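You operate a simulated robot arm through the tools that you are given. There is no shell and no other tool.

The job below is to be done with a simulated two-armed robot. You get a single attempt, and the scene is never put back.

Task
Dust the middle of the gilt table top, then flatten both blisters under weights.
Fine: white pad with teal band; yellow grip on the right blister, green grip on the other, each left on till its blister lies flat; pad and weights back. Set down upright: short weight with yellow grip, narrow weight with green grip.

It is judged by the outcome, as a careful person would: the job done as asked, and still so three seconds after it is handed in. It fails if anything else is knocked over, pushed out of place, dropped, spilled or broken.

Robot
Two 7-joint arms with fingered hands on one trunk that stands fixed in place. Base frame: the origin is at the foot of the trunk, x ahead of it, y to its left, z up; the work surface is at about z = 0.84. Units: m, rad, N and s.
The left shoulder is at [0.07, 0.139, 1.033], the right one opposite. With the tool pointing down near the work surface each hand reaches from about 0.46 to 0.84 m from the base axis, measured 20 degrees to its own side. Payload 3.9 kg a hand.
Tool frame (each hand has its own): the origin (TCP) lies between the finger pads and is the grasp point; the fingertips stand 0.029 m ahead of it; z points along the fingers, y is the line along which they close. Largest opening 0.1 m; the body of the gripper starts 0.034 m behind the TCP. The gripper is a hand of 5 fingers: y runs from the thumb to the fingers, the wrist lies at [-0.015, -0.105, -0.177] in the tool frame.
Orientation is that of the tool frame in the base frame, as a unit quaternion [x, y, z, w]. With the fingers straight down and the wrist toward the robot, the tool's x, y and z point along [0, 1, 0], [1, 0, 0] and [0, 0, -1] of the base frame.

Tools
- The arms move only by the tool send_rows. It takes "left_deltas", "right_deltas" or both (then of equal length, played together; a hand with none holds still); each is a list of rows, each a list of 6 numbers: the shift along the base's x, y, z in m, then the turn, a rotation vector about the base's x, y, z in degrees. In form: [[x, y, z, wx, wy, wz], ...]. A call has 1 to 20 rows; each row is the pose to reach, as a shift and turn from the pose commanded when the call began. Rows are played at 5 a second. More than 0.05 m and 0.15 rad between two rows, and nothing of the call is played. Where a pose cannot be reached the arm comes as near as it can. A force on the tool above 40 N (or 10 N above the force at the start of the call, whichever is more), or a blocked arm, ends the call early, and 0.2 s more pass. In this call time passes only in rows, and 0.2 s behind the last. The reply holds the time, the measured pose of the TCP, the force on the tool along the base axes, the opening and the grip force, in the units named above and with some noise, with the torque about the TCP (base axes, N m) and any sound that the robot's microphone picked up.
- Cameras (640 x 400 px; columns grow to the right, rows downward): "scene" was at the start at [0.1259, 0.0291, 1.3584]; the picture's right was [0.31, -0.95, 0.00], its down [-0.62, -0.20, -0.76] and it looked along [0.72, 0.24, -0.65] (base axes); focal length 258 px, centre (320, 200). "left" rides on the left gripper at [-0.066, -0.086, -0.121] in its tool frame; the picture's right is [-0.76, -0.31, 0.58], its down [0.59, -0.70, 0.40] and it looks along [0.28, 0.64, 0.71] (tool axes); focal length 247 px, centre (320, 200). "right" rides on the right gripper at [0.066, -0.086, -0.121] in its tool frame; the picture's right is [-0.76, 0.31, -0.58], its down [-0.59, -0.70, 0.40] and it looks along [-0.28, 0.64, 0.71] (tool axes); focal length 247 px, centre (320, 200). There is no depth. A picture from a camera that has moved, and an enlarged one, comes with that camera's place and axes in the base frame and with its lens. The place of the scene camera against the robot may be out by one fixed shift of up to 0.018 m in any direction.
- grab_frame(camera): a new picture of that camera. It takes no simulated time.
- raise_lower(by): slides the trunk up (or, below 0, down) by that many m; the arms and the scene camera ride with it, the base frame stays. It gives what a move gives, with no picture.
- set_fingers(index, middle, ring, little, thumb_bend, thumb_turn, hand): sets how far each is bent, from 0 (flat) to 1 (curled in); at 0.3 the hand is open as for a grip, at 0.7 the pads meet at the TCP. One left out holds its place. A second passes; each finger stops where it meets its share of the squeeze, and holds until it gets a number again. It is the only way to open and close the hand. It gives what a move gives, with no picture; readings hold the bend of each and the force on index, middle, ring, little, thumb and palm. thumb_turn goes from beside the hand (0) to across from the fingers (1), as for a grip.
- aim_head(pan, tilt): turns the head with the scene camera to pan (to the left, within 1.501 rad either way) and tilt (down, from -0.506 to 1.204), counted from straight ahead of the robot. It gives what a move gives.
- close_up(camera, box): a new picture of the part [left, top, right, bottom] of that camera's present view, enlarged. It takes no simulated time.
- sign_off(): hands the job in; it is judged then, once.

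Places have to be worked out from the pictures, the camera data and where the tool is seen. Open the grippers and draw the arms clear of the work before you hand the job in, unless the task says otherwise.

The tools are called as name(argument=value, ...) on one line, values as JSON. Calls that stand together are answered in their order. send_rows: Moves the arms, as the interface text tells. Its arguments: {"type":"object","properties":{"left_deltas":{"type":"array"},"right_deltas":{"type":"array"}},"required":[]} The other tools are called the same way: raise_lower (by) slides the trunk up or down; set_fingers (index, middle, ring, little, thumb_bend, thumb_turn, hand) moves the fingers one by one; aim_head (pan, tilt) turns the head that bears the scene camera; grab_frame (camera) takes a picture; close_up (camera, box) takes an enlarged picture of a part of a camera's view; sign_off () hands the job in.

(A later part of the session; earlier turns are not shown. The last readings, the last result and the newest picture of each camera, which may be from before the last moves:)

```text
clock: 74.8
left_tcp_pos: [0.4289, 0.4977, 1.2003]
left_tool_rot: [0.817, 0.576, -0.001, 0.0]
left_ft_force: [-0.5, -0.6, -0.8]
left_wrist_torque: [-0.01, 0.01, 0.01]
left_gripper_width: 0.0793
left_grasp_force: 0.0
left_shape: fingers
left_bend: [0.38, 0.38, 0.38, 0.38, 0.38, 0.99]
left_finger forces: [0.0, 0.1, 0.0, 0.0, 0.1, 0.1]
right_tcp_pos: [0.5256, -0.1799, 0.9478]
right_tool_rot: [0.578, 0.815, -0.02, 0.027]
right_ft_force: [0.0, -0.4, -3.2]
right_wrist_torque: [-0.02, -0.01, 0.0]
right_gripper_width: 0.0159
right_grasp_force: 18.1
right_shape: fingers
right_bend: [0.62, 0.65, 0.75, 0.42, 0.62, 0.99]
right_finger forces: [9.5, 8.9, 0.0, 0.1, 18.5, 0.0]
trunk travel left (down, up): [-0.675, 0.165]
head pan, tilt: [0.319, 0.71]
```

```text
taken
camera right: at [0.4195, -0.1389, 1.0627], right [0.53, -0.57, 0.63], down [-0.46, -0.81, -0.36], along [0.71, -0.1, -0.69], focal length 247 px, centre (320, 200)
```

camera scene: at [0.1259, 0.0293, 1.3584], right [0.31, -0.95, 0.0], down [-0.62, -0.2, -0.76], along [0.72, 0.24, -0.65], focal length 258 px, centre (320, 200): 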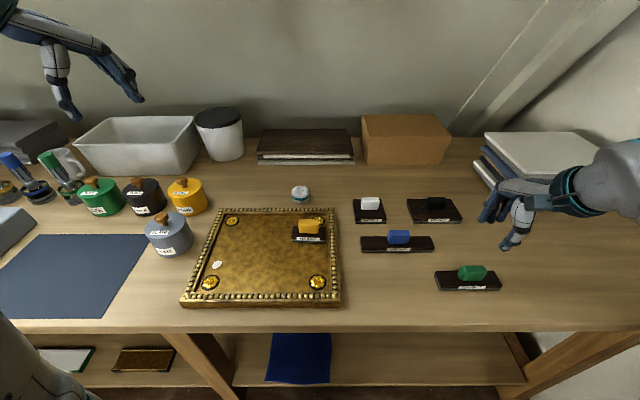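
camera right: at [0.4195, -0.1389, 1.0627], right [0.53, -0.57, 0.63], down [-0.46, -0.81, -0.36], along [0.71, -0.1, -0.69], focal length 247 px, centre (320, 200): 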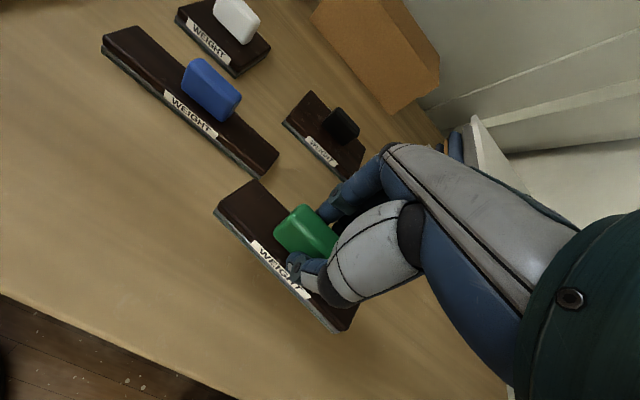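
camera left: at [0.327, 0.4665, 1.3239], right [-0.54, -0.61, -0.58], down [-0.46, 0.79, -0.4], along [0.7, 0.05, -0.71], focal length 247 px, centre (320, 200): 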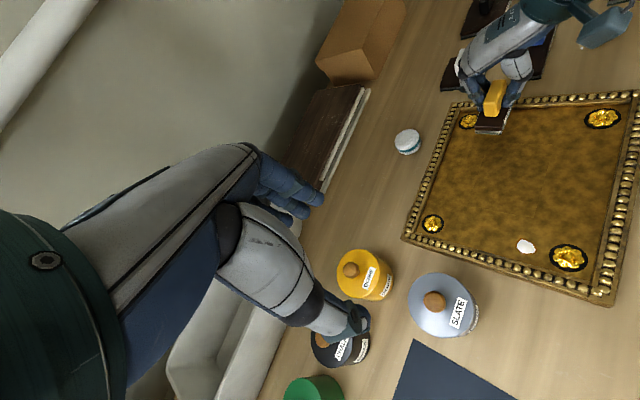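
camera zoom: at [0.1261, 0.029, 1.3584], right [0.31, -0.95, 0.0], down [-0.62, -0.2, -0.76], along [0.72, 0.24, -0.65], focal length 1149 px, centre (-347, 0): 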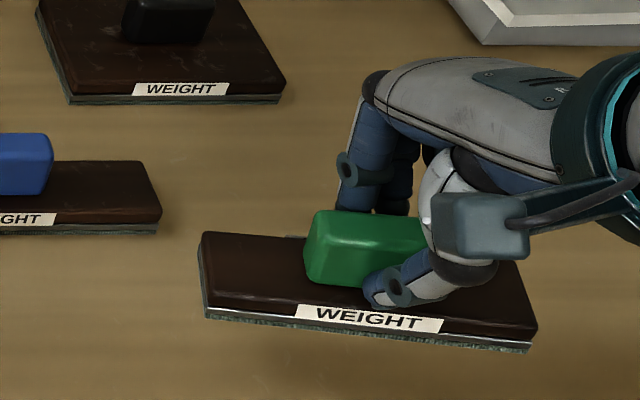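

By comparing both views the weight is now about level but has swivelled some 11° clockwise in the hold. I carry it high over to the left blister's side and turn the hand 11° to line it up with the tray, then check with the cameras.

send_rows(right_deltas=[[0, 0.0, 0.025, 0, 0, 0], [-0.005, 0.02, 0.045, 0, 0, 1], [-0.015, 0.06, 0.05, 0, 0, 2], [-0.025, 0.1, 0.05, 0, 0, 3], [-0.035, 0.14, 0.05, 0, 0, 4], [-0.045, 0.18, 0.05, 0, 0, 5], [-0.055, 0.22, 0.05, 0, 0, 6], [-0.065, 0.26, 0.05, 0, 0, 7], [-0.075, 0.3, 0.05, 0, 0, 8], [-0.085, 0.34, 0.05, 0, 0, 9], [-0.095, 0.38, 0.05, 0, 0, 10], [-0.105, 0.42, 0.05, 0, 0, 11], [-0.113, 0.455, 0.05, 0, 0, 11], [-0.119, 0.475, 0.05, 0, 0, 11], [-0.1216, 0.485, 0.05, 0, 0, 11], [-0.1216, 0.485, 0.05, 0, 0, 11]])

grab_frame(camera="scene")

grab_frame(camera="right")

grab_frame(camera="left")

```text
clock: 78.2
left_tcp_pos: [0.4304, 0.4984, 1.2025]
left_tool_rot: [0.817, 0.576, -0.001, 0.0]
left_ft_force: [0.0, 0.0, -0.3]
left_wrist_torque: [-0.01, 0.01, -0.02]
left_gripper_width: 0.0792
left_grasp_force: 0.0
left_shape: fingers
left_bend: [0.38, 0.38, 0.38, 0.38, 0.38, 0.99]
left_finger forces: [0.0, 0.1, 0.0, 0.0, 0.0, 0.1]
right_tcp_pos: [0.4041, 0.3021, 1.0032]
right_tool_rot: [0.501, 0.865, -0.015, 0.028]
right_ft_force: [0.2, -0.7, -2.6]
right_wrist_torque: [0.02, -0.03, -0.01]
right_gripper_width: 0.0157
right_grasp_force: 18.3
right_shape: fingers
right_bend: [0.62, 0.65, 0.75, 0.42, 0.62, 0.99]
right_finger forces: [9.3, 9.0, 0.0, 0.1, 18.2, 0.0]
trunk travel left (down, up): [-0.675, 0.165]
head pan, tilt: [0.319, 0.71]
```

```text
taken
camera scene: at [0.1261, 0.0292, 1.3584], right [0.31, -0.95, 0.0], down [-0.62, -0.2, -0.76], along [0.72, 0.24, -0.65], focal length 258 px, centre (320, 200)
```

scene: 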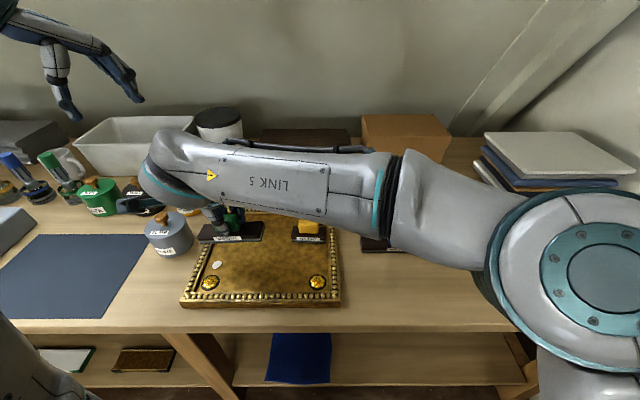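

```text
taken
camera right: at [0.2929, 0.3225, 1.1196], right [0.62, -0.47, 0.62], down [-0.3, -0.88, -0.36], along [0.72, 0.04, -0.69], focal length 247 px, centre (320, 200)
```

right: 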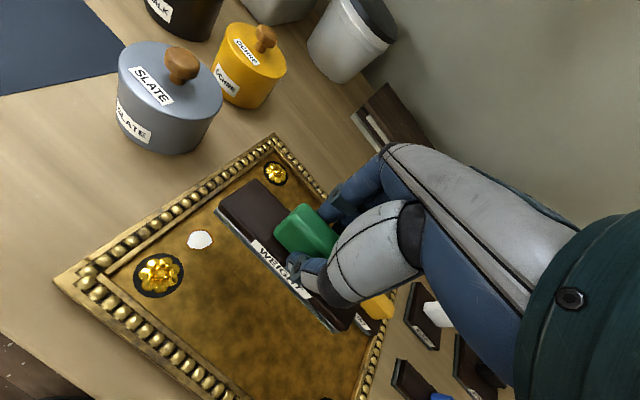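

```text
taken
camera left: at [0.3271, 0.4664, 1.3239], right [-0.54, -0.61, -0.58], down [-0.46, 0.79, -0.4], along [0.7, 0.05, -0.71], focal length 247 px, centre (320, 200)
```

left: 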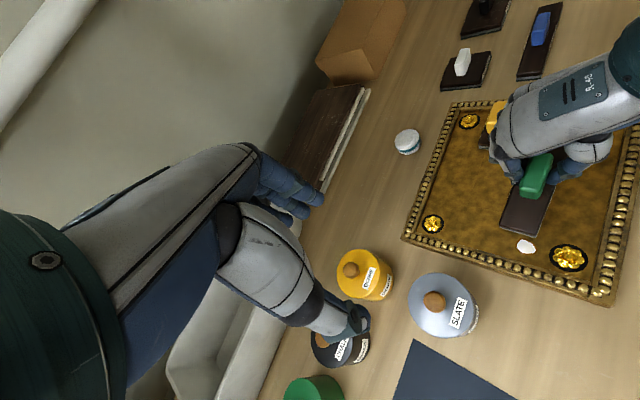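

The arm reached over the left side with all clear. I enlarge the views to judge the weight's level and heading over the tray.

close_up(camera="scene", box=[175, 195, 345, 310])

close_up(camera="left", box=[400, 80, 640, 310])

close_up(camera="right", box=[120, 130, 400, 350])

```text
3.48 times, centred on (260, 252) of scene
camera zoom: at [0.1261, 0.0292, 1.3584], right [0.31, -0.95, 0.0], down [-0.62, -0.2, -0.76], along [0.72, 0.24, -0.65], focal length 899 px, centre (529, 17)
```

zoom: 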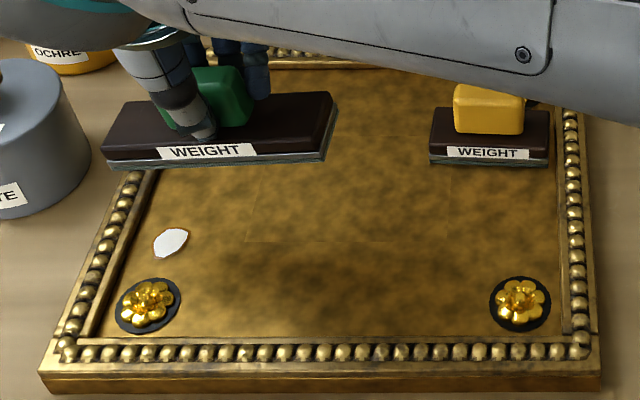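

```text
1.74 times, centred on (520, 195) of left
camera zoom: at [0.3271, 0.4664, 1.3239], right [-0.54, -0.61, -0.58], down [-0.46, 0.79, -0.4], along [0.7, 0.05, -0.71], focal length 430 px, centre (-28, 209)
```

zoom: 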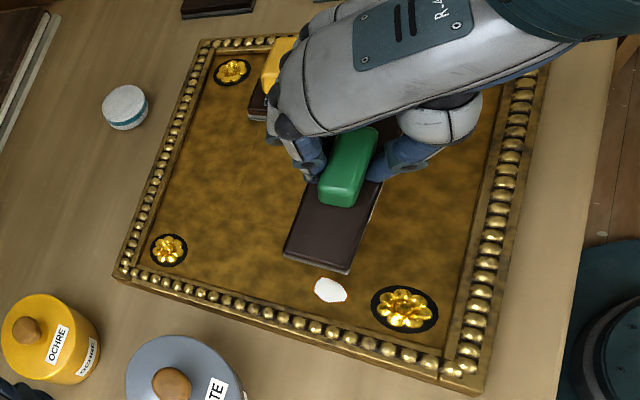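

```text
1.82 times, centred on (260, 240) of right
camera zoom: at [0.2929, 0.3225, 1.1196], right [0.62, -0.47, 0.62], down [-0.3, -0.88, -0.36], along [0.72, 0.04, -0.69], focal length 449 px, centre (429, 127)
```

zoom: 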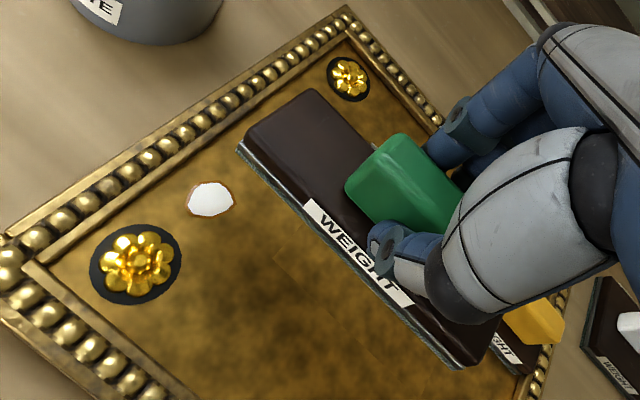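

Triangulating both views: heading about 17° as wanted, but now the right end is about 3.6° high, so the hand tilt was not needed. I undo that tilt, shift slightly left, and lower to z ≈ 0.95.

send_rows(right_deltas=[[0, 0.001, 0, 1.7, 0.55, 0], [-0.001, 0.002, -0.01, 3.4, 1.1, 0], [-0.002, 0.003, -0.025, 3.4, 1.1, 0], [-0.002, 0.004, -0.04, 3.4, 1.1, 0], [-0.002, 0.004, -0.05, 3.4, 1.1, 0], [-0.002, 0.004, -0.05, 3.4, 1.1, 0]])

close_up(camera="scene", box=[175, 195, 345, 310])

close_up(camera="right", box=[120, 130, 400, 350])

close_up(camera="left", box=[460, 150, 620, 300])

```text
clock: 79.6
left_tcp_pos: [0.4301, 0.4978, 1.2016]
left_tool_rot: [0.817, 0.576, 0.0, 0.0]
left_ft_force: [-0.9, -0.4, 0.2]
left_wrist_torque: [-0.01, 0.0, 0.0]
left_gripper_width: 0.079
left_grasp_force: 0.2
left_shape: fingers
left_bend: [0.38, 0.38, 0.38, 0.38, 0.38, 0.99]
left_finger forces: [0.0, 0.0, 0.1, 0.0, 0.0, 0.1]
right_tcp_pos: [0.3987, 0.3083, 0.9494]
right_tool_rot: [0.498, 0.867, 0.003, 0.007]
right_ft_force: [0.4, -0.3, -2.3]
right_wrist_torque: [-0.01, 0.03, 0.02]
right_gripper_width: 0.0158
right_grasp_force: 18.4
right_shape: fingers
right_bend: [0.62, 0.65, 0.75, 0.42, 0.62, 0.99]
right_finger forces: [9.3, 9.1, 0.1, 0.0, 18.3, 0.0]
trunk travel left (down, up): [-0.675, 0.165]
head pan, tilt: [0.319, 0.71]
```

```text
3.48 times, centred on (260, 252) of scene
camera zoom: at [0.126, 0.0293, 1.3584], right [0.31, -0.95, 0.0], down [-0.62, -0.2, -0.76], along [0.72, 0.24, -0.65], focal length 899 px, centre (529, 17)
```

zoom: 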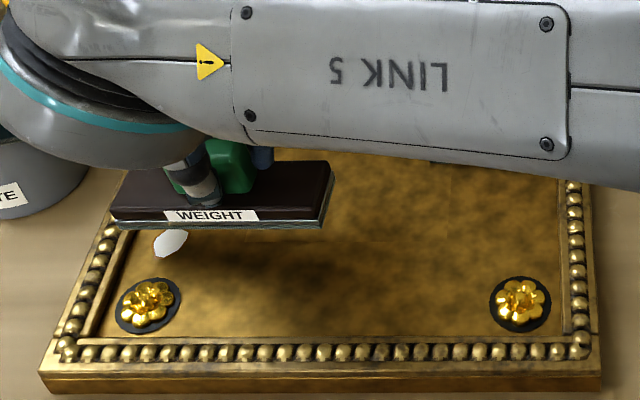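

```text
1.82 times, centred on (260, 240) of right
camera zoom: at [0.2904, 0.322, 1.0673], right [0.64, -0.5, 0.59], down [-0.3, -0.86, -0.4], along [0.71, 0.08, -0.7], focal length 449 px, centre (429, 127)
```

zoom: 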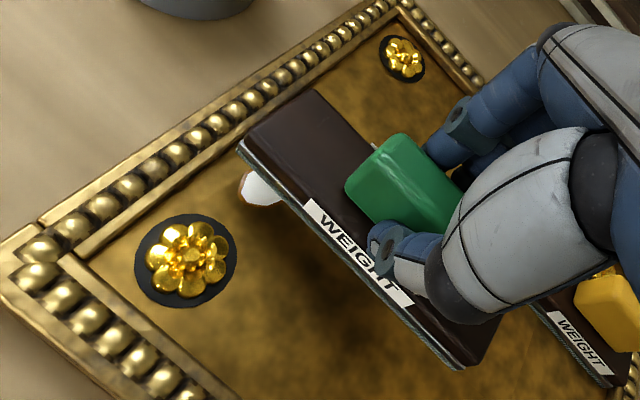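

```text
2.67 times, centred on (540, 225) of left
camera zoom: at [0.327, 0.4665, 1.3239], right [-0.54, -0.61, -0.58], down [-0.46, 0.79, -0.4], along [0.7, 0.05, -0.71], focal length 659 px, centre (-267, 133)
```

zoom: 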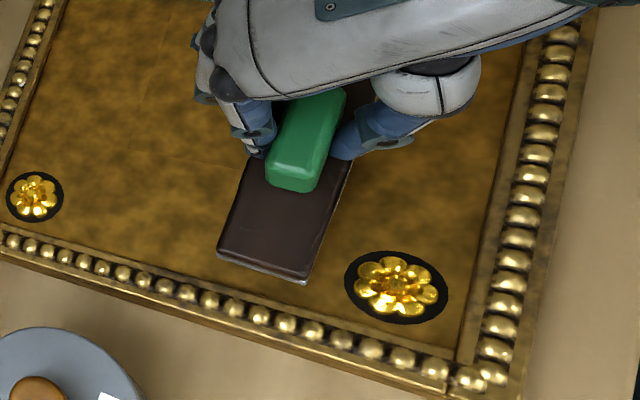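

The weight is level and aligned; it covers the blister but its left end is only about 1-2 mm from the rim. I shift it 5 mm right and lower to just above the tray.

send_rows(right_deltas=[[0.0016, -0.0047, 0, 0, 0, 0], [0.0016, -0.0047, -0.01, 0, 0, 0], [0.0016, -0.0047, -0.02, 0, 0, 0], [0.0016, -0.0047, -0.028, 0, 0, 0], [0.0016, -0.0047, -0.033, 0, 0, 0], [0.0016, -0.0047, -0.033, 0, 0, 0]])

close_up(camera="scene", box=[175, 195, 345, 310])

close_up(camera="left", box=[460, 150, 620, 300])

close_up(camera="right", box=[120, 130, 400, 350])

```text
clock: 81.0
left_tcp_pos: [0.4299, 0.4991, 1.2021]
left_tool_rot: [0.818, 0.576, 0.0, 0.0]
left_ft_force: [0.4, -0.3, 0.2]
left_wrist_torque: [-0.01, -0.01, 0.02]
left_gripper_width: 0.0791
left_grasp_force: 0.1
left_shape: fingers
left_bend: [0.38, 0.38, 0.38, 0.38, 0.38, 0.99]
left_finger forces: [0.0, 0.0, 0.1, 0.1, 0.0, 0.1]
right_tcp_pos: [0.4022, 0.3031, 0.9162]
right_tool_rot: [0.498, 0.867, 0.003, 0.007]
right_ft_force: [0.2, -0.6, -2.4]
right_wrist_torque: [-0.01, 0.03, 0.0]
right_gripper_width: 0.0159
right_grasp_force: 17.9
right_shape: fingers
right_bend: [0.62, 0.65, 0.75, 0.42, 0.62, 0.99]
right_finger forces: [9.4, 8.9, 0.1, 0.0, 18.4, 0.0]
trunk travel left (down, up): [-0.675, 0.165]
head pan, tilt: [0.319, 0.71]
```

```text
3.48 times, centred on (260, 252) of scene
camera zoom: at [0.126, 0.0292, 1.3584], right [0.31, -0.95, 0.0], down [-0.62, -0.2, -0.76], along [0.72, 0.24, -0.65], focal length 899 px, centre (529, 17)
```

zoom: 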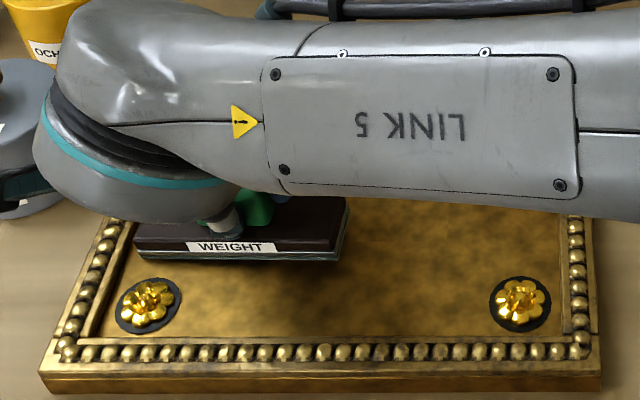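

```text
2.67 times, centred on (540, 225) of left
camera zoom: at [0.327, 0.4664, 1.3239], right [-0.54, -0.61, -0.58], down [-0.46, 0.79, -0.4], along [0.7, 0.05, -0.71], focal length 659 px, centre (-267, 133)
```

zoom: 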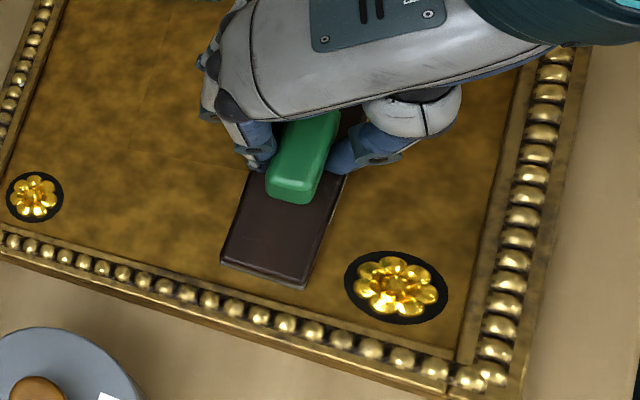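

```text
1.82 times, centred on (260, 240) of right
camera zoom: at [0.2927, 0.3174, 1.0346], right [0.64, -0.5, 0.59], down [-0.3, -0.86, -0.4], along [0.71, 0.08, -0.7], focal length 449 px, centre (429, 127)
```

zoom: 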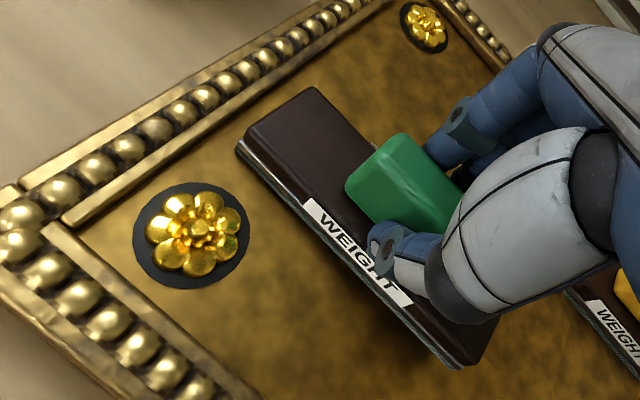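

It hangs 5 mm above the floor: left end 6 mm inside the rim, 10 mm clear of the rosette, the blister wholly beneath. I lower in millimetre steps to contact.

send_rows(right_deltas=[[0, 0, -0.0015, 0, 0, 0], [0, 0, -0.003, 0, 0, 0], [0, 0, -0.0045, 0, 0, 0]])

send_rows(right_deltas=[[0, 0, -0.001, 0, 0, 0], [0, 0, -0.0018, 0, 0, 0]])

```text
clock: 81.8
left_tcp_pos: [0.4289, 0.498, 1.2017]
left_tool_rot: [0.818, 0.576, 0.0, 0.001]
left_ft_force: [0.4, -1.0, 0.0]
left_wrist_torque: [-0.01, 0.02, 0.03]
left_gripper_width: 0.0792
left_grasp_force: 0.0
left_shape: fingers
left_bend: [0.38, 0.38, 0.38, 0.38, 0.38, 0.99]
left_finger forces: [0.0, 0.0, 0.1, 0.0, 0.0, 0.1]
right_tcp_pos: [0.4032, 0.3024, 0.9108]
right_tool_rot: [0.498, 0.867, 0.004, 0.007]
right_ft_force: [1.3, -0.1, -0.1]
right_wrist_torque: [0.1, 0.08, -0.02]
right_gripper_width: 0.0157
right_grasp_force: 18.5
right_shape: fingers
right_bend: [0.62, 0.65, 0.75, 0.42, 0.62, 0.99]
right_finger forces: [10.4, 8.5, 0.0, 0.0, 18.6, 0.1]
trunk travel left (down, up): [-0.675, 0.165]
head pan, tilt: [0.319, 0.71]
```

```text
clock: 82.4
left_tcp_pos: [0.4295, 0.4982, 1.2022]
left_tool_rot: [0.818, 0.576, -0.001, 0.001]
left_ft_force: [0.2, -0.2, -0.3]
left_wrist_torque: [0.01, -0.03, -0.01]
left_gripper_width: 0.0796
left_grasp_force: 0.1
left_shape: fingers
left_bend: [0.38, 0.38, 0.38, 0.38, 0.38, 0.99]
left_finger forces: [0.0, 0.0, 0.0, 0.0, 0.1, 0.0]
right_tcp_pos: [0.4007, 0.3029, 0.9091]
right_tool_rot: [0.498, 0.867, 0.003, 0.007]
right_ft_force: [1.2, -0.3, -0.1]
right_wrist_torque: [0.09, 0.05, -0.02]
right_gripper_width: 0.0156
right_grasp_force: 18.8
right_shape: fingers
right_bend: [0.62, 0.65, 0.75, 0.42, 0.62, 0.99]
right_finger forces: [10.9, 8.3, 0.1, 0.1, 18.6, 0.1]
trunk travel left (down, up): [-0.675, 0.165]
head pan, tilt: [0.319, 0.71]
```

Torque shows one edge touching. A couple of millimetres more to seat it fully.

send_rows(right_deltas=[[0, 0, -0.001, 0, 0, 0], [0, 0, -0.0015, 0, 0, 0]])

send_rows(right_deltas=[[0, 0, -0.0005, 0, 0, 0], [0, 0, -0.001, 0, 0, 0]])

close_up(camera="right", box=[120, 130, 400, 350])

close_up(camera="scene", box=[175, 220, 285, 310])

```text
clock: 83.0
left_tcp_pos: [0.4287, 0.4971, 1.2026]
left_tool_rot: [0.818, 0.576, 0.0, 0.0]
left_ft_force: [-0.3, 0.0, -0.1]
left_wrist_torque: [0.01, -0.03, 0.04]
left_gripper_width: 0.0793
left_grasp_force: 0.1
left_shape: fingers
left_bend: [0.38, 0.38, 0.38, 0.38, 0.38, 0.99]
left_finger forces: [0.0, 0.0, 0.1, 0.1, 0.0, 0.0]
right_tcp_pos: [0.3997, 0.3032, 0.9086]
right_tool_rot: [0.499, 0.867, 0.003, 0.006]
right_ft_force: [1.5, -0.5, 5.7]
right_wrist_torque: [0.11, 0.06, -0.01]
right_gripper_width: 0.0154
right_grasp_force: 20.0
right_shape: fingers
right_bend: [0.62, 0.65, 0.75, 0.42, 0.62, 0.99]
right_finger forces: [11.5, 8.8, 0.0, 0.0, 19.6, 0.0]
trunk travel left (down, up): [-0.675, 0.165]
head pan, tilt: [0.319, 0.71]
```

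```text
clock: 83.6
left_tcp_pos: [0.4278, 0.4966, 1.2039]
left_tool_rot: [0.817, 0.577, 0.0, 0.001]
left_ft_force: [0.3, 0.2, 0.6]
left_wrist_torque: [0.02, 0.0, 0.03]
left_gripper_width: 0.0792
left_grasp_force: 0.1
left_shape: fingers
left_bend: [0.38, 0.38, 0.38, 0.38, 0.38, 0.99]
left_finger forces: [0.0, 0.1, 0.0, 0.1, 0.1, 0.0]
right_tcp_pos: [0.4011, 0.3017, 0.9088]
right_tool_rot: [0.498, 0.867, 0.005, 0.007]
right_ft_force: [-0.9, -1.8, 15.5]
right_wrist_torque: [0.09, 0.08, 0.02]
right_gripper_width: 0.0156
right_grasp_force: 21.9
right_shape: fingers
right_bend: [0.62, 0.65, 0.75, 0.42, 0.62, 0.99]
right_finger forces: [11.2, 9.6, 0.1, 0.0, 23.3, 0.0]
trunk travel left (down, up): [-0.675, 0.165]
head pan, tilt: [0.319, 0.71]
```

```text
1.82 times, centred on (260, 240) of right
camera zoom: at [0.2913, 0.3157, 1.0274], right [0.64, -0.5, 0.59], down [-0.3, -0.86, -0.41], along [0.71, 0.08, -0.7], focal length 449 px, centre (429, 127)
```

zoom: 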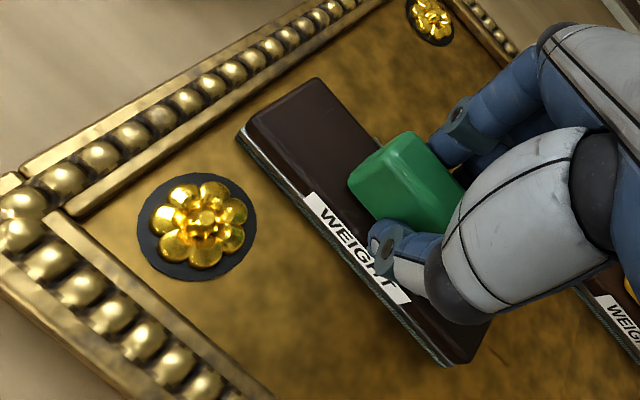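

```text
4.44 times, centred on (230, 265) of scene
camera zoom: at [0.1241, 0.0275, 1.3588], right [0.31, -0.95, 0.0], down [-0.62, -0.2, -0.76], along [0.72, 0.24, -0.65], focal length 1149 px, centre (720, -89)
```

zoom: 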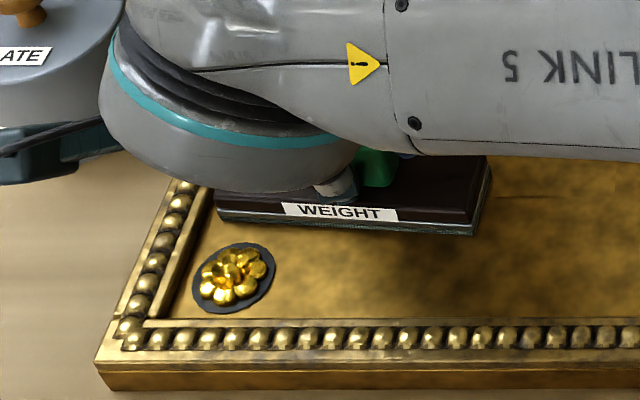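

It is pressed on with 15 N; I release the grip and look at how it stands.

set_fingers(hand="right", index=0.5, middle=0.5, ring=0.5, thumb_bend=0.5, thumb_turn=1.0)

close_up(camera="right", box=[120, 130, 400, 350])

close_up(camera="scene", box=[175, 220, 285, 310])

```text
clock: 84.6
left_tcp_pos: [0.4265, 0.4967, 1.2031]
left_tool_rot: [0.818, 0.575, 0.001, 0.0]
left_ft_force: [-0.5, 0.1, 0.2]
left_wrist_torque: [0.01, 0.01, 0.02]
left_gripper_width: 0.0793
left_grasp_force: 0.0
left_shape: fingers
left_bend: [0.38, 0.38, 0.38, 0.38, 0.38, 0.99]
left_finger forces: [0.0, 0.1, 0.1, 0.0, 0.0, 0.0]
right_tcp_pos: [0.4005, 0.3022, 0.9095]
right_tool_rot: [0.498, 0.867, 0.005, 0.007]
right_ft_force: [0.7, 3.3, 28.0]
right_wrist_torque: [-0.08, 0.45, -0.08]
right_gripper_width: 0.034
right_grasp_force: 14.5
right_shape: fingers
right_bend: [0.5, 0.5, 0.5, 0.42, 0.59, 0.99]
right_finger forces: [0.0, 0.0, 0.0, 0.1, 28.4, 0.1]
trunk travel left (down, up): [-0.675, 0.165]
head pan, tilt: [0.319, 0.71]
```

```text
1.82 times, centred on (260, 240) of right
camera zoom: at [0.2906, 0.3159, 1.0276], right [0.64, -0.5, 0.59], down [-0.3, -0.86, -0.41], along [0.71, 0.08, -0.7], focal length 449 px, centre (429, 127)
```

zoom: 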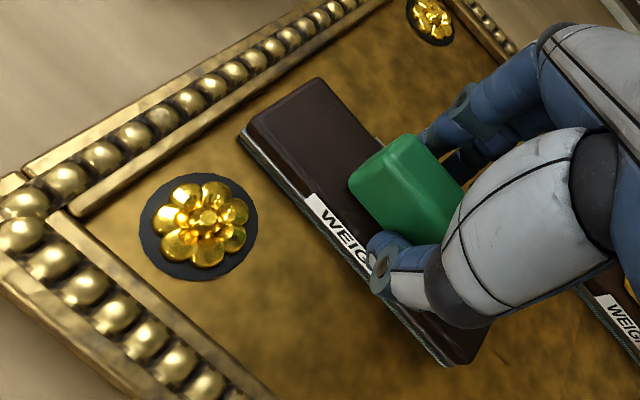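

```text
4.44 times, centred on (230, 265) of scene
camera zoom: at [0.1231, 0.0278, 1.3589], right [0.31, -0.95, 0.0], down [-0.62, -0.2, -0.76], along [0.72, 0.24, -0.65], focal length 1149 px, centre (720, -89)
```

zoom: 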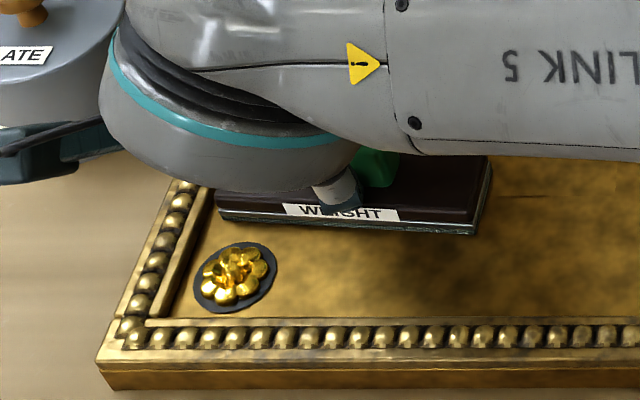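

The opening thumb is bearing down on the weight's base (28 N). I raise the hand a few millimetres to free it.

send_rows(right_deltas=[[0, 0, 0.002, 0, 0, 0], [0, 0, 0.004, 0, 0, 0], [0, 0, 0.006, 0, 0, 0]])

close_up(camera="right", box=[120, 130, 400, 350])

close_up(camera="scene", box=[175, 220, 285, 310])

```text
clock: 85.4
left_tcp_pos: [0.4292, 0.4985, 1.2017]
left_tool_rot: [0.817, 0.576, -0.001, 0.001]
left_ft_force: [0.9, -0.3, -0.5]
left_wrist_torque: [-0.01, 0.01, -0.03]
left_gripper_width: 0.0793
left_grasp_force: 0.0
left_shape: fingers
left_bend: [0.38, 0.38, 0.38, 0.38, 0.38, 0.99]
left_finger forces: [0.1, 0.1, 0.0, 0.0, 0.1, 0.0]
right_tcp_pos: [0.3995, 0.3032, 0.9124]
right_tool_rot: [0.498, 0.867, 0.001, 0.007]
right_ft_force: [0.5, 0.3, 0.9]
right_wrist_torque: [0.0, -0.01, 0.01]
right_gripper_width: 0.0493
right_grasp_force: 0.1
right_shape: fingers
right_bend: [0.5, 0.5, 0.5, 0.42, 0.5, 1.0]
right_finger forces: [0.0, 0.0, 0.1, 0.1, 0.0, 0.0]
trunk travel left (down, up): [-0.675, 0.165]
head pan, tilt: [0.319, 0.71]
```

```text
1.82 times, centred on (260, 240) of right
camera zoom: at [0.2906, 0.3171, 1.0313], right [0.64, -0.5, 0.59], down [-0.3, -0.86, -0.4], along [0.71, 0.08, -0.7], focal length 449 px, centre (429, 127)
```

zoom: 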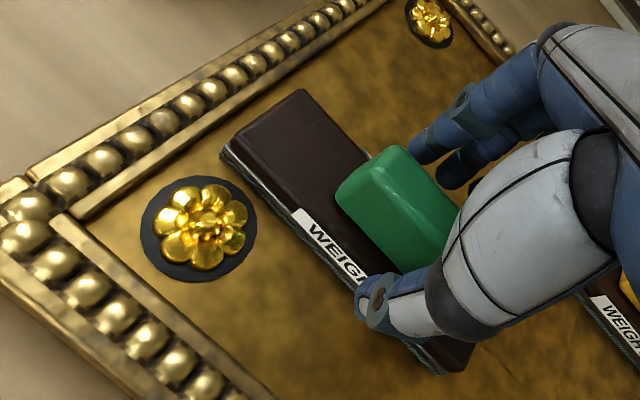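

```text
4.44 times, centred on (230, 265) of scene
camera zoom: at [0.1252, 0.0289, 1.3583], right [0.31, -0.95, 0.0], down [-0.62, -0.2, -0.76], along [0.72, 0.24, -0.65], focal length 1149 px, centre (720, -89)
```

zoom: 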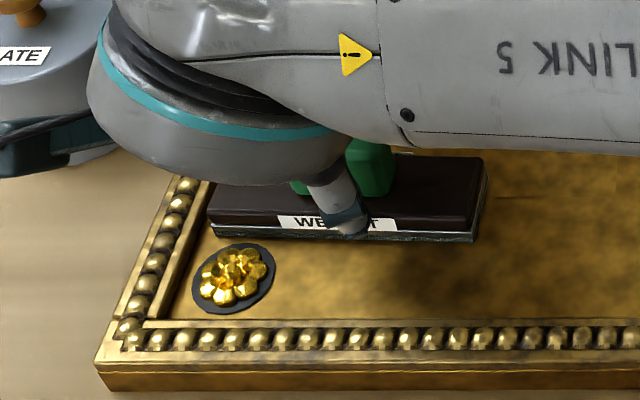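

The thumb is free and the weight lies flat, covering the blister, just inside the rim and clear of the rosette. I lift the hand straight up and back to the right, to clear the view.

send_rows(right_deltas=[[0, 0, 0.008, 0, 0, 0], [0, 0, 0.025, 0, 0, 0], [0, 0, 0.055, 0, 0, 0], [0, 0, 0.09, 0, 0, 0], [0.0, -0.03, 0.12, 0, 0, 0], [0.0, -0.07, 0.14, 0, 0, -2], [0.005, -0.11, 0.15, 0, 0, -4], [0.01, -0.15, 0.15, 0, 0, -6], [0.015, -0.19, 0.15, 0, 0, -8], [0.02, -0.23, 0.15, 0, 0, -10], [0.03, -0.27, 0.15, 0, 0, -12], [0.04, -0.31, 0.15, 0, 0, -12], [0.05, -0.35, 0.15, 0, 0, -12], [0.06, -0.39, 0.15, 0, 0, -12]])

close_up(camera="scene", box=[170, 190, 350, 320])

close_up(camera="left", box=[400, 80, 640, 310])

```text
clock: 88.4
left_tcp_pos: [0.4293, 0.4971, 1.2035]
left_tool_rot: [0.818, 0.576, 0.0, 0.0]
left_ft_force: [0.8, -0.9, 0.4]
left_wrist_torque: [0.01, -0.02, -0.02]
left_gripper_width: 0.0788
left_grasp_force: 0.1
left_shape: fingers
left_bend: [0.38, 0.38, 0.38, 0.38, 0.38, 0.99]
left_finger forces: [0.1, 0.0, 0.1, 0.1, 0.0, 0.1]
right_tcp_pos: [0.4612, -0.0849, 1.0635]
right_tool_rot: [0.585, 0.811, 0.003, 0.005]
right_ft_force: [0.1, 0.2, -0.1]
right_wrist_torque: [0.0, 0.0, -0.02]
right_gripper_width: 0.0496
right_grasp_force: 0.0
right_shape: fingers
right_bend: [0.5, 0.5, 0.5, 0.42, 0.5, 1.0]
right_finger forces: [0.0, 0.0, 0.0, 0.0, 0.0, 0.0]
trunk travel left (down, up): [-0.675, 0.165]
head pan, tilt: [0.319, 0.71]
```

```text
3.08 times, centred on (260, 255) of scene
camera zoom: at [0.1257, 0.0275, 1.3585], right [0.31, -0.95, 0.0], down [-0.62, -0.2, -0.76], along [0.72, 0.24, -0.65], focal length 795 px, centre (505, 31)
```

zoom: 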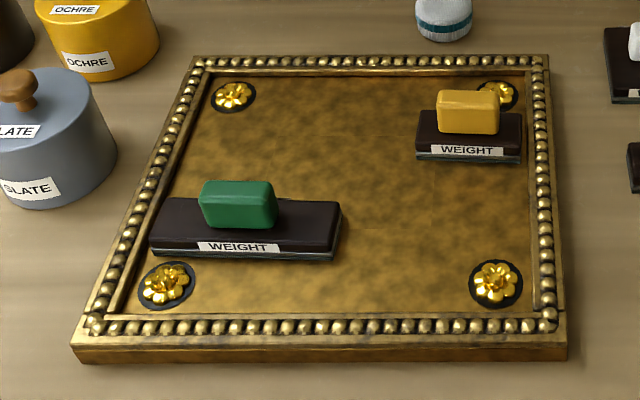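

```text
1.74 times, centred on (520, 195) of left
camera zoom: at [0.3267, 0.4647, 1.3247], right [-0.54, -0.61, -0.58], down [-0.46, 0.79, -0.4], along [0.7, 0.05, -0.71], focal length 430 px, centre (-28, 209)
```

zoom: 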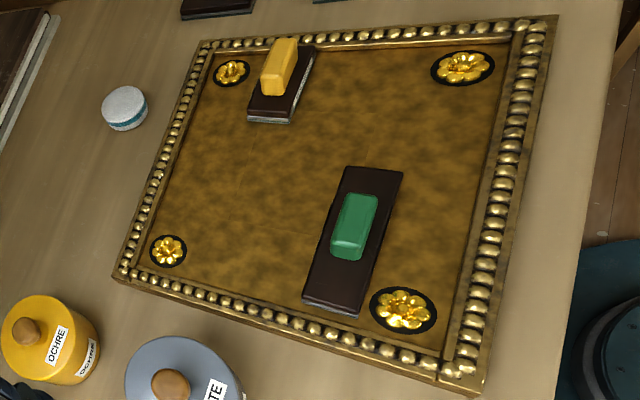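

Both weights stand flat over their blisters, clear of rim and rosettes. I now let time pass so the blisters can settle.

send_rows(right_deltas=[[0, 0, 0, 0, 0, 0], [0, 0, 0, 0, 0, 0], [0, 0, 0, 0, 0, 0], [0, 0, 0, 0, 0, 0], [0, 0, 0, 0, 0, 0], [0, 0, 0, 0, 0, 0], [0, 0, 0, 0, 0, 0], [0, 0, 0, 0, 0, 0], [0, 0, 0, 0, 0, 0], [0, 0, 0, 0, 0, 0], [0, 0, 0, 0, 0, 0], [0, 0, 0, 0, 0, 0], [0, 0, 0, 0, 0, 0], [0, 0, 0, 0, 0, 0], [0, 0, 0, 0, 0, 0], [0, 0, 0, 0, 0, 0], [0, 0, 0, 0, 0, 0], [0, 0, 0, 0, 0, 0], [0, 0, 0, 0, 0, 0], [0, 0, 0, 0, 0, 0]])

send_rows(right_deltas=[[0, 0, 0, 0, 0, 0], [0, 0, 0, 0, 0, 0], [0, 0, 0, 0, 0, 0], [0, 0, 0, 0, 0, 0], [0, 0, 0, 0, 0, 0], [0, 0, 0, 0, 0, 0], [0, 0, 0, 0, 0, 0], [0, 0, 0, 0, 0, 0], [0, 0, 0, 0, 0, 0], [0, 0, 0, 0, 0, 0], [0, 0, 0, 0, 0, 0], [0, 0, 0, 0, 0, 0], [0, 0, 0, 0, 0, 0], [0, 0, 0, 0, 0, 0], [0, 0, 0, 0, 0, 0], [0, 0, 0, 0, 0, 0], [0, 0, 0, 0, 0, 0], [0, 0, 0, 0, 0, 0], [0, 0, 0, 0, 0, 0], [0, 0, 0, 0, 0, 0]])

send_rows(right_deltas=[[0, 0, 0, 0, 0, 0], [0, 0, 0, 0, 0, 0], [0, 0, 0, 0, 0, 0], [0, 0, 0, 0, 0, 0], [0, 0, 0, 0, 0, 0], [0, 0, 0, 0, 0, 0], [0, 0, 0, 0, 0, 0], [0, 0, 0, 0, 0, 0], [0, 0, 0, 0, 0, 0], [0, 0, 0, 0, 0, 0], [0, 0, 0, 0, 0, 0], [0, 0, 0, 0, 0, 0], [0, 0, 0, 0, 0, 0], [0, 0, 0, 0, 0, 0], [0, 0, 0, 0, 0, 0], [0, 0, 0, 0, 0, 0], [0, 0, 0, 0, 0, 0], [0, 0, 0, 0, 0, 0], [0, 0, 0, 0, 0, 0], [0, 0, 0, 0, 0, 0]])

grab_frame(camera="right")

close_up(camera="scene", box=[170, 190, 350, 320])

```text
clock: 92.6
left_tcp_pos: [0.4297, 0.4973, 1.2022]
left_tool_rot: [0.818, 0.576, -0.001, 0.0]
left_ft_force: [0.8, -0.1, -0.3]
left_wrist_torque: [0.0, 0.02, -0.02]
left_gripper_width: 0.0796
left_grasp_force: 0.1
left_shape: fingers
left_bend: [0.38, 0.38, 0.38, 0.38, 0.38, 0.99]
left_finger forces: [0.0, 0.1, 0.0, 0.1, 0.2, 0.0]
right_tcp_pos: [0.4615, -0.083, 1.0628]
right_tool_rot: [0.586, 0.81, 0.002, 0.007]
right_ft_force: [0.3, 0.2, 0.5]
right_wrist_torque: [0.0, -0.01, 0.01]
right_gripper_width: 0.0495
right_grasp_force: 0.1
right_shape: fingers
right_bend: [0.5, 0.5, 0.5, 0.42, 0.5, 1.0]
right_finger forces: [0.1, 0.0, 0.0, 0.0, 0.0, 0.0]
trunk travel left (down, up): [-0.675, 0.165]
head pan, tilt: [0.319, 0.71]
```

```text
clock: 96.8
left_tcp_pos: [0.4295, 0.498, 1.2018]
left_tool_rot: [0.818, 0.576, -0.002, 0.001]
left_ft_force: [0.2, -0.8, 0.4]
left_wrist_torque: [-0.02, -0.04, 0.02]
left_gripper_width: 0.0791
left_grasp_force: 0.0
left_shape: fingers
left_bend: [0.38, 0.38, 0.38, 0.38, 0.38, 0.99]
left_finger forces: [0.0, 0.2, 0.0, 0.1, 0.1, 0.1]
right_tcp_pos: [0.4617, -0.0828, 1.0626]
right_tool_rot: [0.585, 0.811, 0.002, 0.008]
right_ft_force: [0.1, -0.7, 1.1]
right_wrist_torque: [-0.02, -0.01, 0.0]
right_gripper_width: 0.0496
right_grasp_force: 0.1
right_shape: fingers
right_bend: [0.5, 0.5, 0.5, 0.42, 0.5, 1.0]
right_finger forces: [0.0, 0.0, 0.0, 0.0, 0.0, 0.1]
trunk travel left (down, up): [-0.675, 0.165]
head pan, tilt: [0.319, 0.71]
```

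```text
clock: 101.0
left_tcp_pos: [0.4299, 0.4974, 1.2024]
left_tool_rot: [0.817, 0.576, 0.0, 0.0]
left_ft_force: [-0.2, -0.5, -0.5]
left_wrist_torque: [0.0, -0.01, -0.02]
left_gripper_width: 0.0795
left_grasp_force: 0.0
left_shape: fingers
left_bend: [0.38, 0.38, 0.38, 0.38, 0.38, 0.99]
left_finger forces: [0.1, 0.0, 0.1, 0.0, 0.1, 0.0]
right_tcp_pos: [0.4606, -0.0844, 1.064]
right_tool_rot: [0.586, 0.81, 0.002, 0.006]
right_ft_force: [-0.2, 0.2, 0.2]
right_wrist_torque: [0.01, 0.0, 0.02]
right_gripper_width: 0.0497
right_grasp_force: 0.1
right_shape: fingers
right_bend: [0.5, 0.5, 0.5, 0.42, 0.5, 1.0]
right_finger forces: [0.0, 0.0, 0.0, 0.0, 0.0, 0.0]
trunk travel left (down, up): [-0.675, 0.165]
head pan, tilt: [0.319, 0.71]
```

```text
taken
camera right: at [0.3571, -0.0474, 1.1818], right [0.52, -0.62, 0.59], down [-0.48, -0.78, -0.4], along [0.71, -0.07, -0.7], focal length 247 px, centre (320, 200)
```

right: 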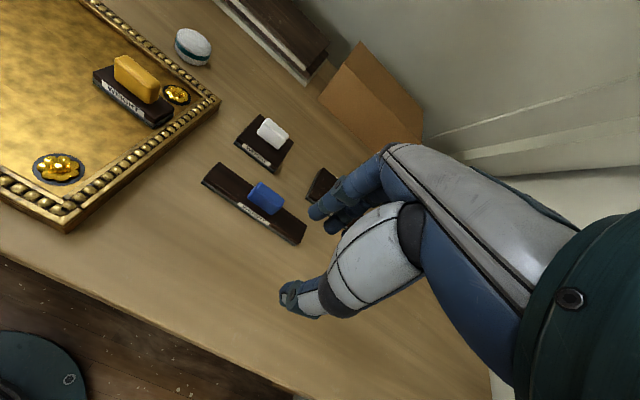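

```text
3.08 times, centred on (260, 255) of scene
camera zoom: at [0.1259, 0.0291, 1.3584], right [0.31, -0.95, 0.0], down [-0.62, -0.2, -0.76], along [0.72, 0.24, -0.65], focal length 795 px, centre (505, 31)
```

zoom: 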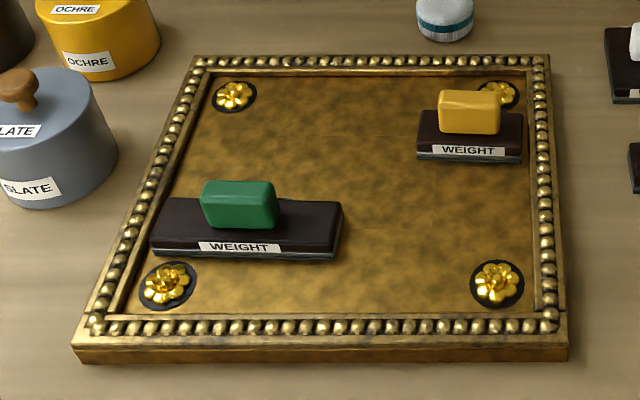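

After 40 s under the yellow-grip weight I go back to lift it and inspect its blister. I return above it with the heading it was released at.

send_rows(right_deltas=[[0.008, 0.034, 0, 0, 0, 1], [0.017, 0.068, 0, 0, 0, 2], [0.026, 0.102, -0.005, 0, 0, 3], [0.034, 0.136, -0.015, 0, 0, 4], [0.043, 0.17, -0.03, 0, 0, 5], [0.052, 0.204, -0.045, 0, 0, 5], [0.06, 0.238, -0.06, 0, 0, 5], [0.0687, 0.2718, -0.075, 0, 0, 5], [0.0687, 0.2718, -0.095, 0, 0, 5], [0.0687, 0.2718, -0.095, 0, 0, 5]])

set_fingers(hand="right", index=0.45, middle=0.45, ring=0.45, little=0.45, thumb_bend=0.45)

close_up(camera="scene", box=[270, 180, 360, 255])

grab_frame(camera="right")

```text
clock: 103.2
left_tcp_pos: [0.4288, 0.4993, 1.2034]
left_tool_rot: [0.818, 0.576, -0.001, 0.0]
left_ft_force: [-0.4, 0.3, -0.7]
left_wrist_torque: [-0.03, -0.01, 0.0]
left_gripper_width: 0.0795
left_grasp_force: 0.0
left_shape: fingers
left_bend: [0.38, 0.38, 0.38, 0.38, 0.38, 0.99]
left_finger forces: [0.0, 0.0, 0.1, 0.0, 0.0, 0.0]
right_tcp_pos: [0.5307, 0.184, 0.9652]
right_tool_rot: [0.55, 0.835, 0.003, 0.007]
right_ft_force: [-0.1, 0.0, 0.2]
right_wrist_torque: [-0.01, 0.01, 0.0]
right_gripper_width: 0.0495
right_grasp_force: 0.0
right_shape: fingers
right_bend: [0.5, 0.5, 0.5, 0.42, 0.5, 1.0]
right_finger forces: [0.0, 0.1, 0.1, 0.0, 0.1, 0.0]
trunk travel left (down, up): [-0.675, 0.165]
head pan, tilt: [0.319, 0.71]
```

```text
clock: 104.2
left_tcp_pos: [0.4294, 0.4986, 1.201]
left_tool_rot: [0.818, 0.575, -0.001, 0.0]
left_ft_force: [0.3, -1.1, -0.1]
left_wrist_torque: [0.02, 0.02, 0.0]
left_gripper_width: 0.0792
left_grasp_force: 0.0
left_shape: fingers
left_bend: [0.38, 0.38, 0.38, 0.38, 0.38, 0.99]
left_finger forces: [0.0, 0.1, 0.0, 0.0, 0.1, 0.0]
right_tcp_pos: [0.5305, 0.1831, 0.9667]
right_tool_rot: [0.55, 0.835, 0.002, 0.007]
right_ft_force: [0.7, 0.4, 0.3]
right_wrist_torque: [0.0, 0.02, 0.0]
right_gripper_width: 0.0616
right_grasp_force: 0.1
right_shape: fingers
right_bend: [0.45, 0.45, 0.45, 0.45, 0.45, 0.99]
right_finger forces: [0.0, 0.0, 0.0, 0.0, 0.1, 0.1]
trunk travel left (down, up): [-0.675, 0.165]
head pan, tilt: [0.319, 0.71]
```

```text
5.33 times, centred on (315, 218) of scene
camera zoom: at [0.1258, 0.0292, 1.3584], right [0.31, -0.95, 0.0], down [-0.62, -0.2, -0.76], along [0.72, 0.24, -0.65], focal length 1378 px, centre (347, 107)
```

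zoom: 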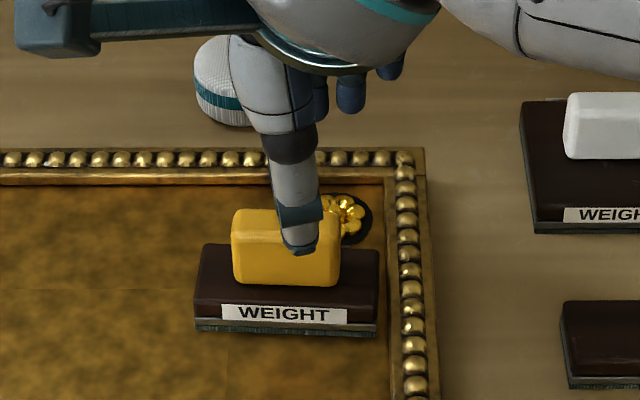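

```text
taken
camera right: at [0.4239, 0.21, 1.085], right [0.57, -0.57, 0.59], down [-0.41, -0.82, -0.4], along [0.71, -0.01, -0.7], focal length 247 px, centre (320, 200)
```

right: 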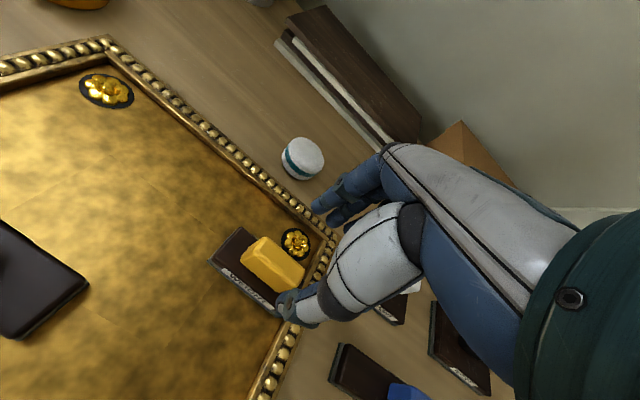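

I shift 4.5 mm left to the pose where I let go of it, and lower around the yellow grip.

send_rows(right_deltas=[[0, 0.0045, 0, 0, 0, 0], [0, 0.0045, -0.015, 0, 0, 0], [0, 0.0045, -0.03, 0, 0, 0], [0, 0.0045, -0.042, 0, 0, 0], [0, 0.0045, -0.05, 0, 0, 0], [0, 0.0045, -0.054, 0, 0, 0]])

close_up(camera="right", box=[200, 160, 360, 320])

close_up(camera="scene", box=[270, 180, 360, 255])

```text
clock: 105.6
left_tcp_pos: [0.4287, 0.4974, 1.2012]
left_tool_rot: [0.817, 0.577, -0.001, 0.001]
left_ft_force: [0.4, -0.4, 0.8]
left_wrist_torque: [-0.02, -0.02, 0.02]
left_gripper_width: 0.0794
left_grasp_force: 0.2
left_shape: fingers
left_bend: [0.38, 0.38, 0.38, 0.38, 0.38, 0.99]
left_finger forces: [0.0, 0.1, 0.1, 0.0, 0.0, 0.0]
right_tcp_pos: [0.5293, 0.1905, 0.9137]
right_tool_rot: [0.549, 0.836, 0.002, 0.007]
right_ft_force: [-0.2, 0.4, 0.0]
right_wrist_torque: [0.01, -0.02, 0.0]
right_gripper_width: 0.0621
right_grasp_force: 0.1
right_shape: fingers
right_bend: [0.45, 0.45, 0.45, 0.45, 0.45, 0.99]
right_finger forces: [0.1, 0.0, 0.0, 0.1, 0.0, 0.0]
trunk travel left (down, up): [-0.675, 0.165]
head pan, tilt: [0.319, 0.71]
```

```text
2.50 times, centred on (280, 240) of right
camera zoom: at [0.4239, 0.2167, 1.0324], right [0.57, -0.57, 0.59], down [-0.41, -0.82, -0.4], along [0.71, -0.01, -0.7], focal length 617 px, centre (420, 100)
```

zoom: 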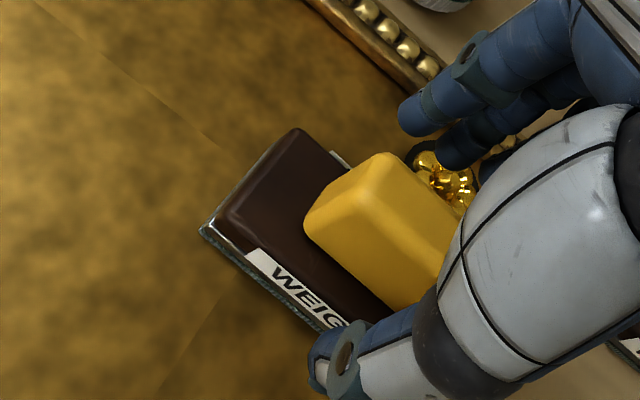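

```text
5.33 times, centred on (315, 218) of scene
camera zoom: at [0.1258, 0.0292, 1.3585], right [0.31, -0.95, 0.0], down [-0.62, -0.2, -0.76], along [0.72, 0.24, -0.65], focal length 1378 px, centre (347, 107)
```

zoom: 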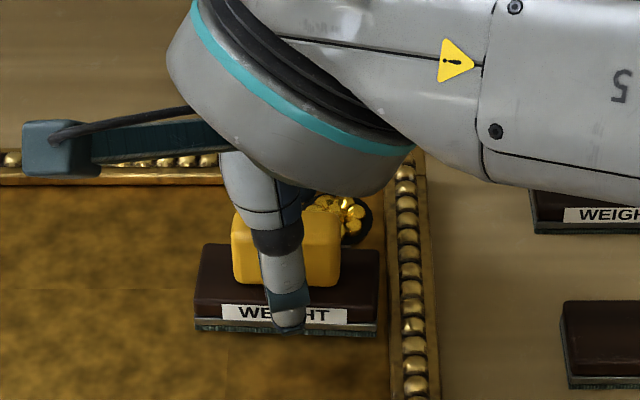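

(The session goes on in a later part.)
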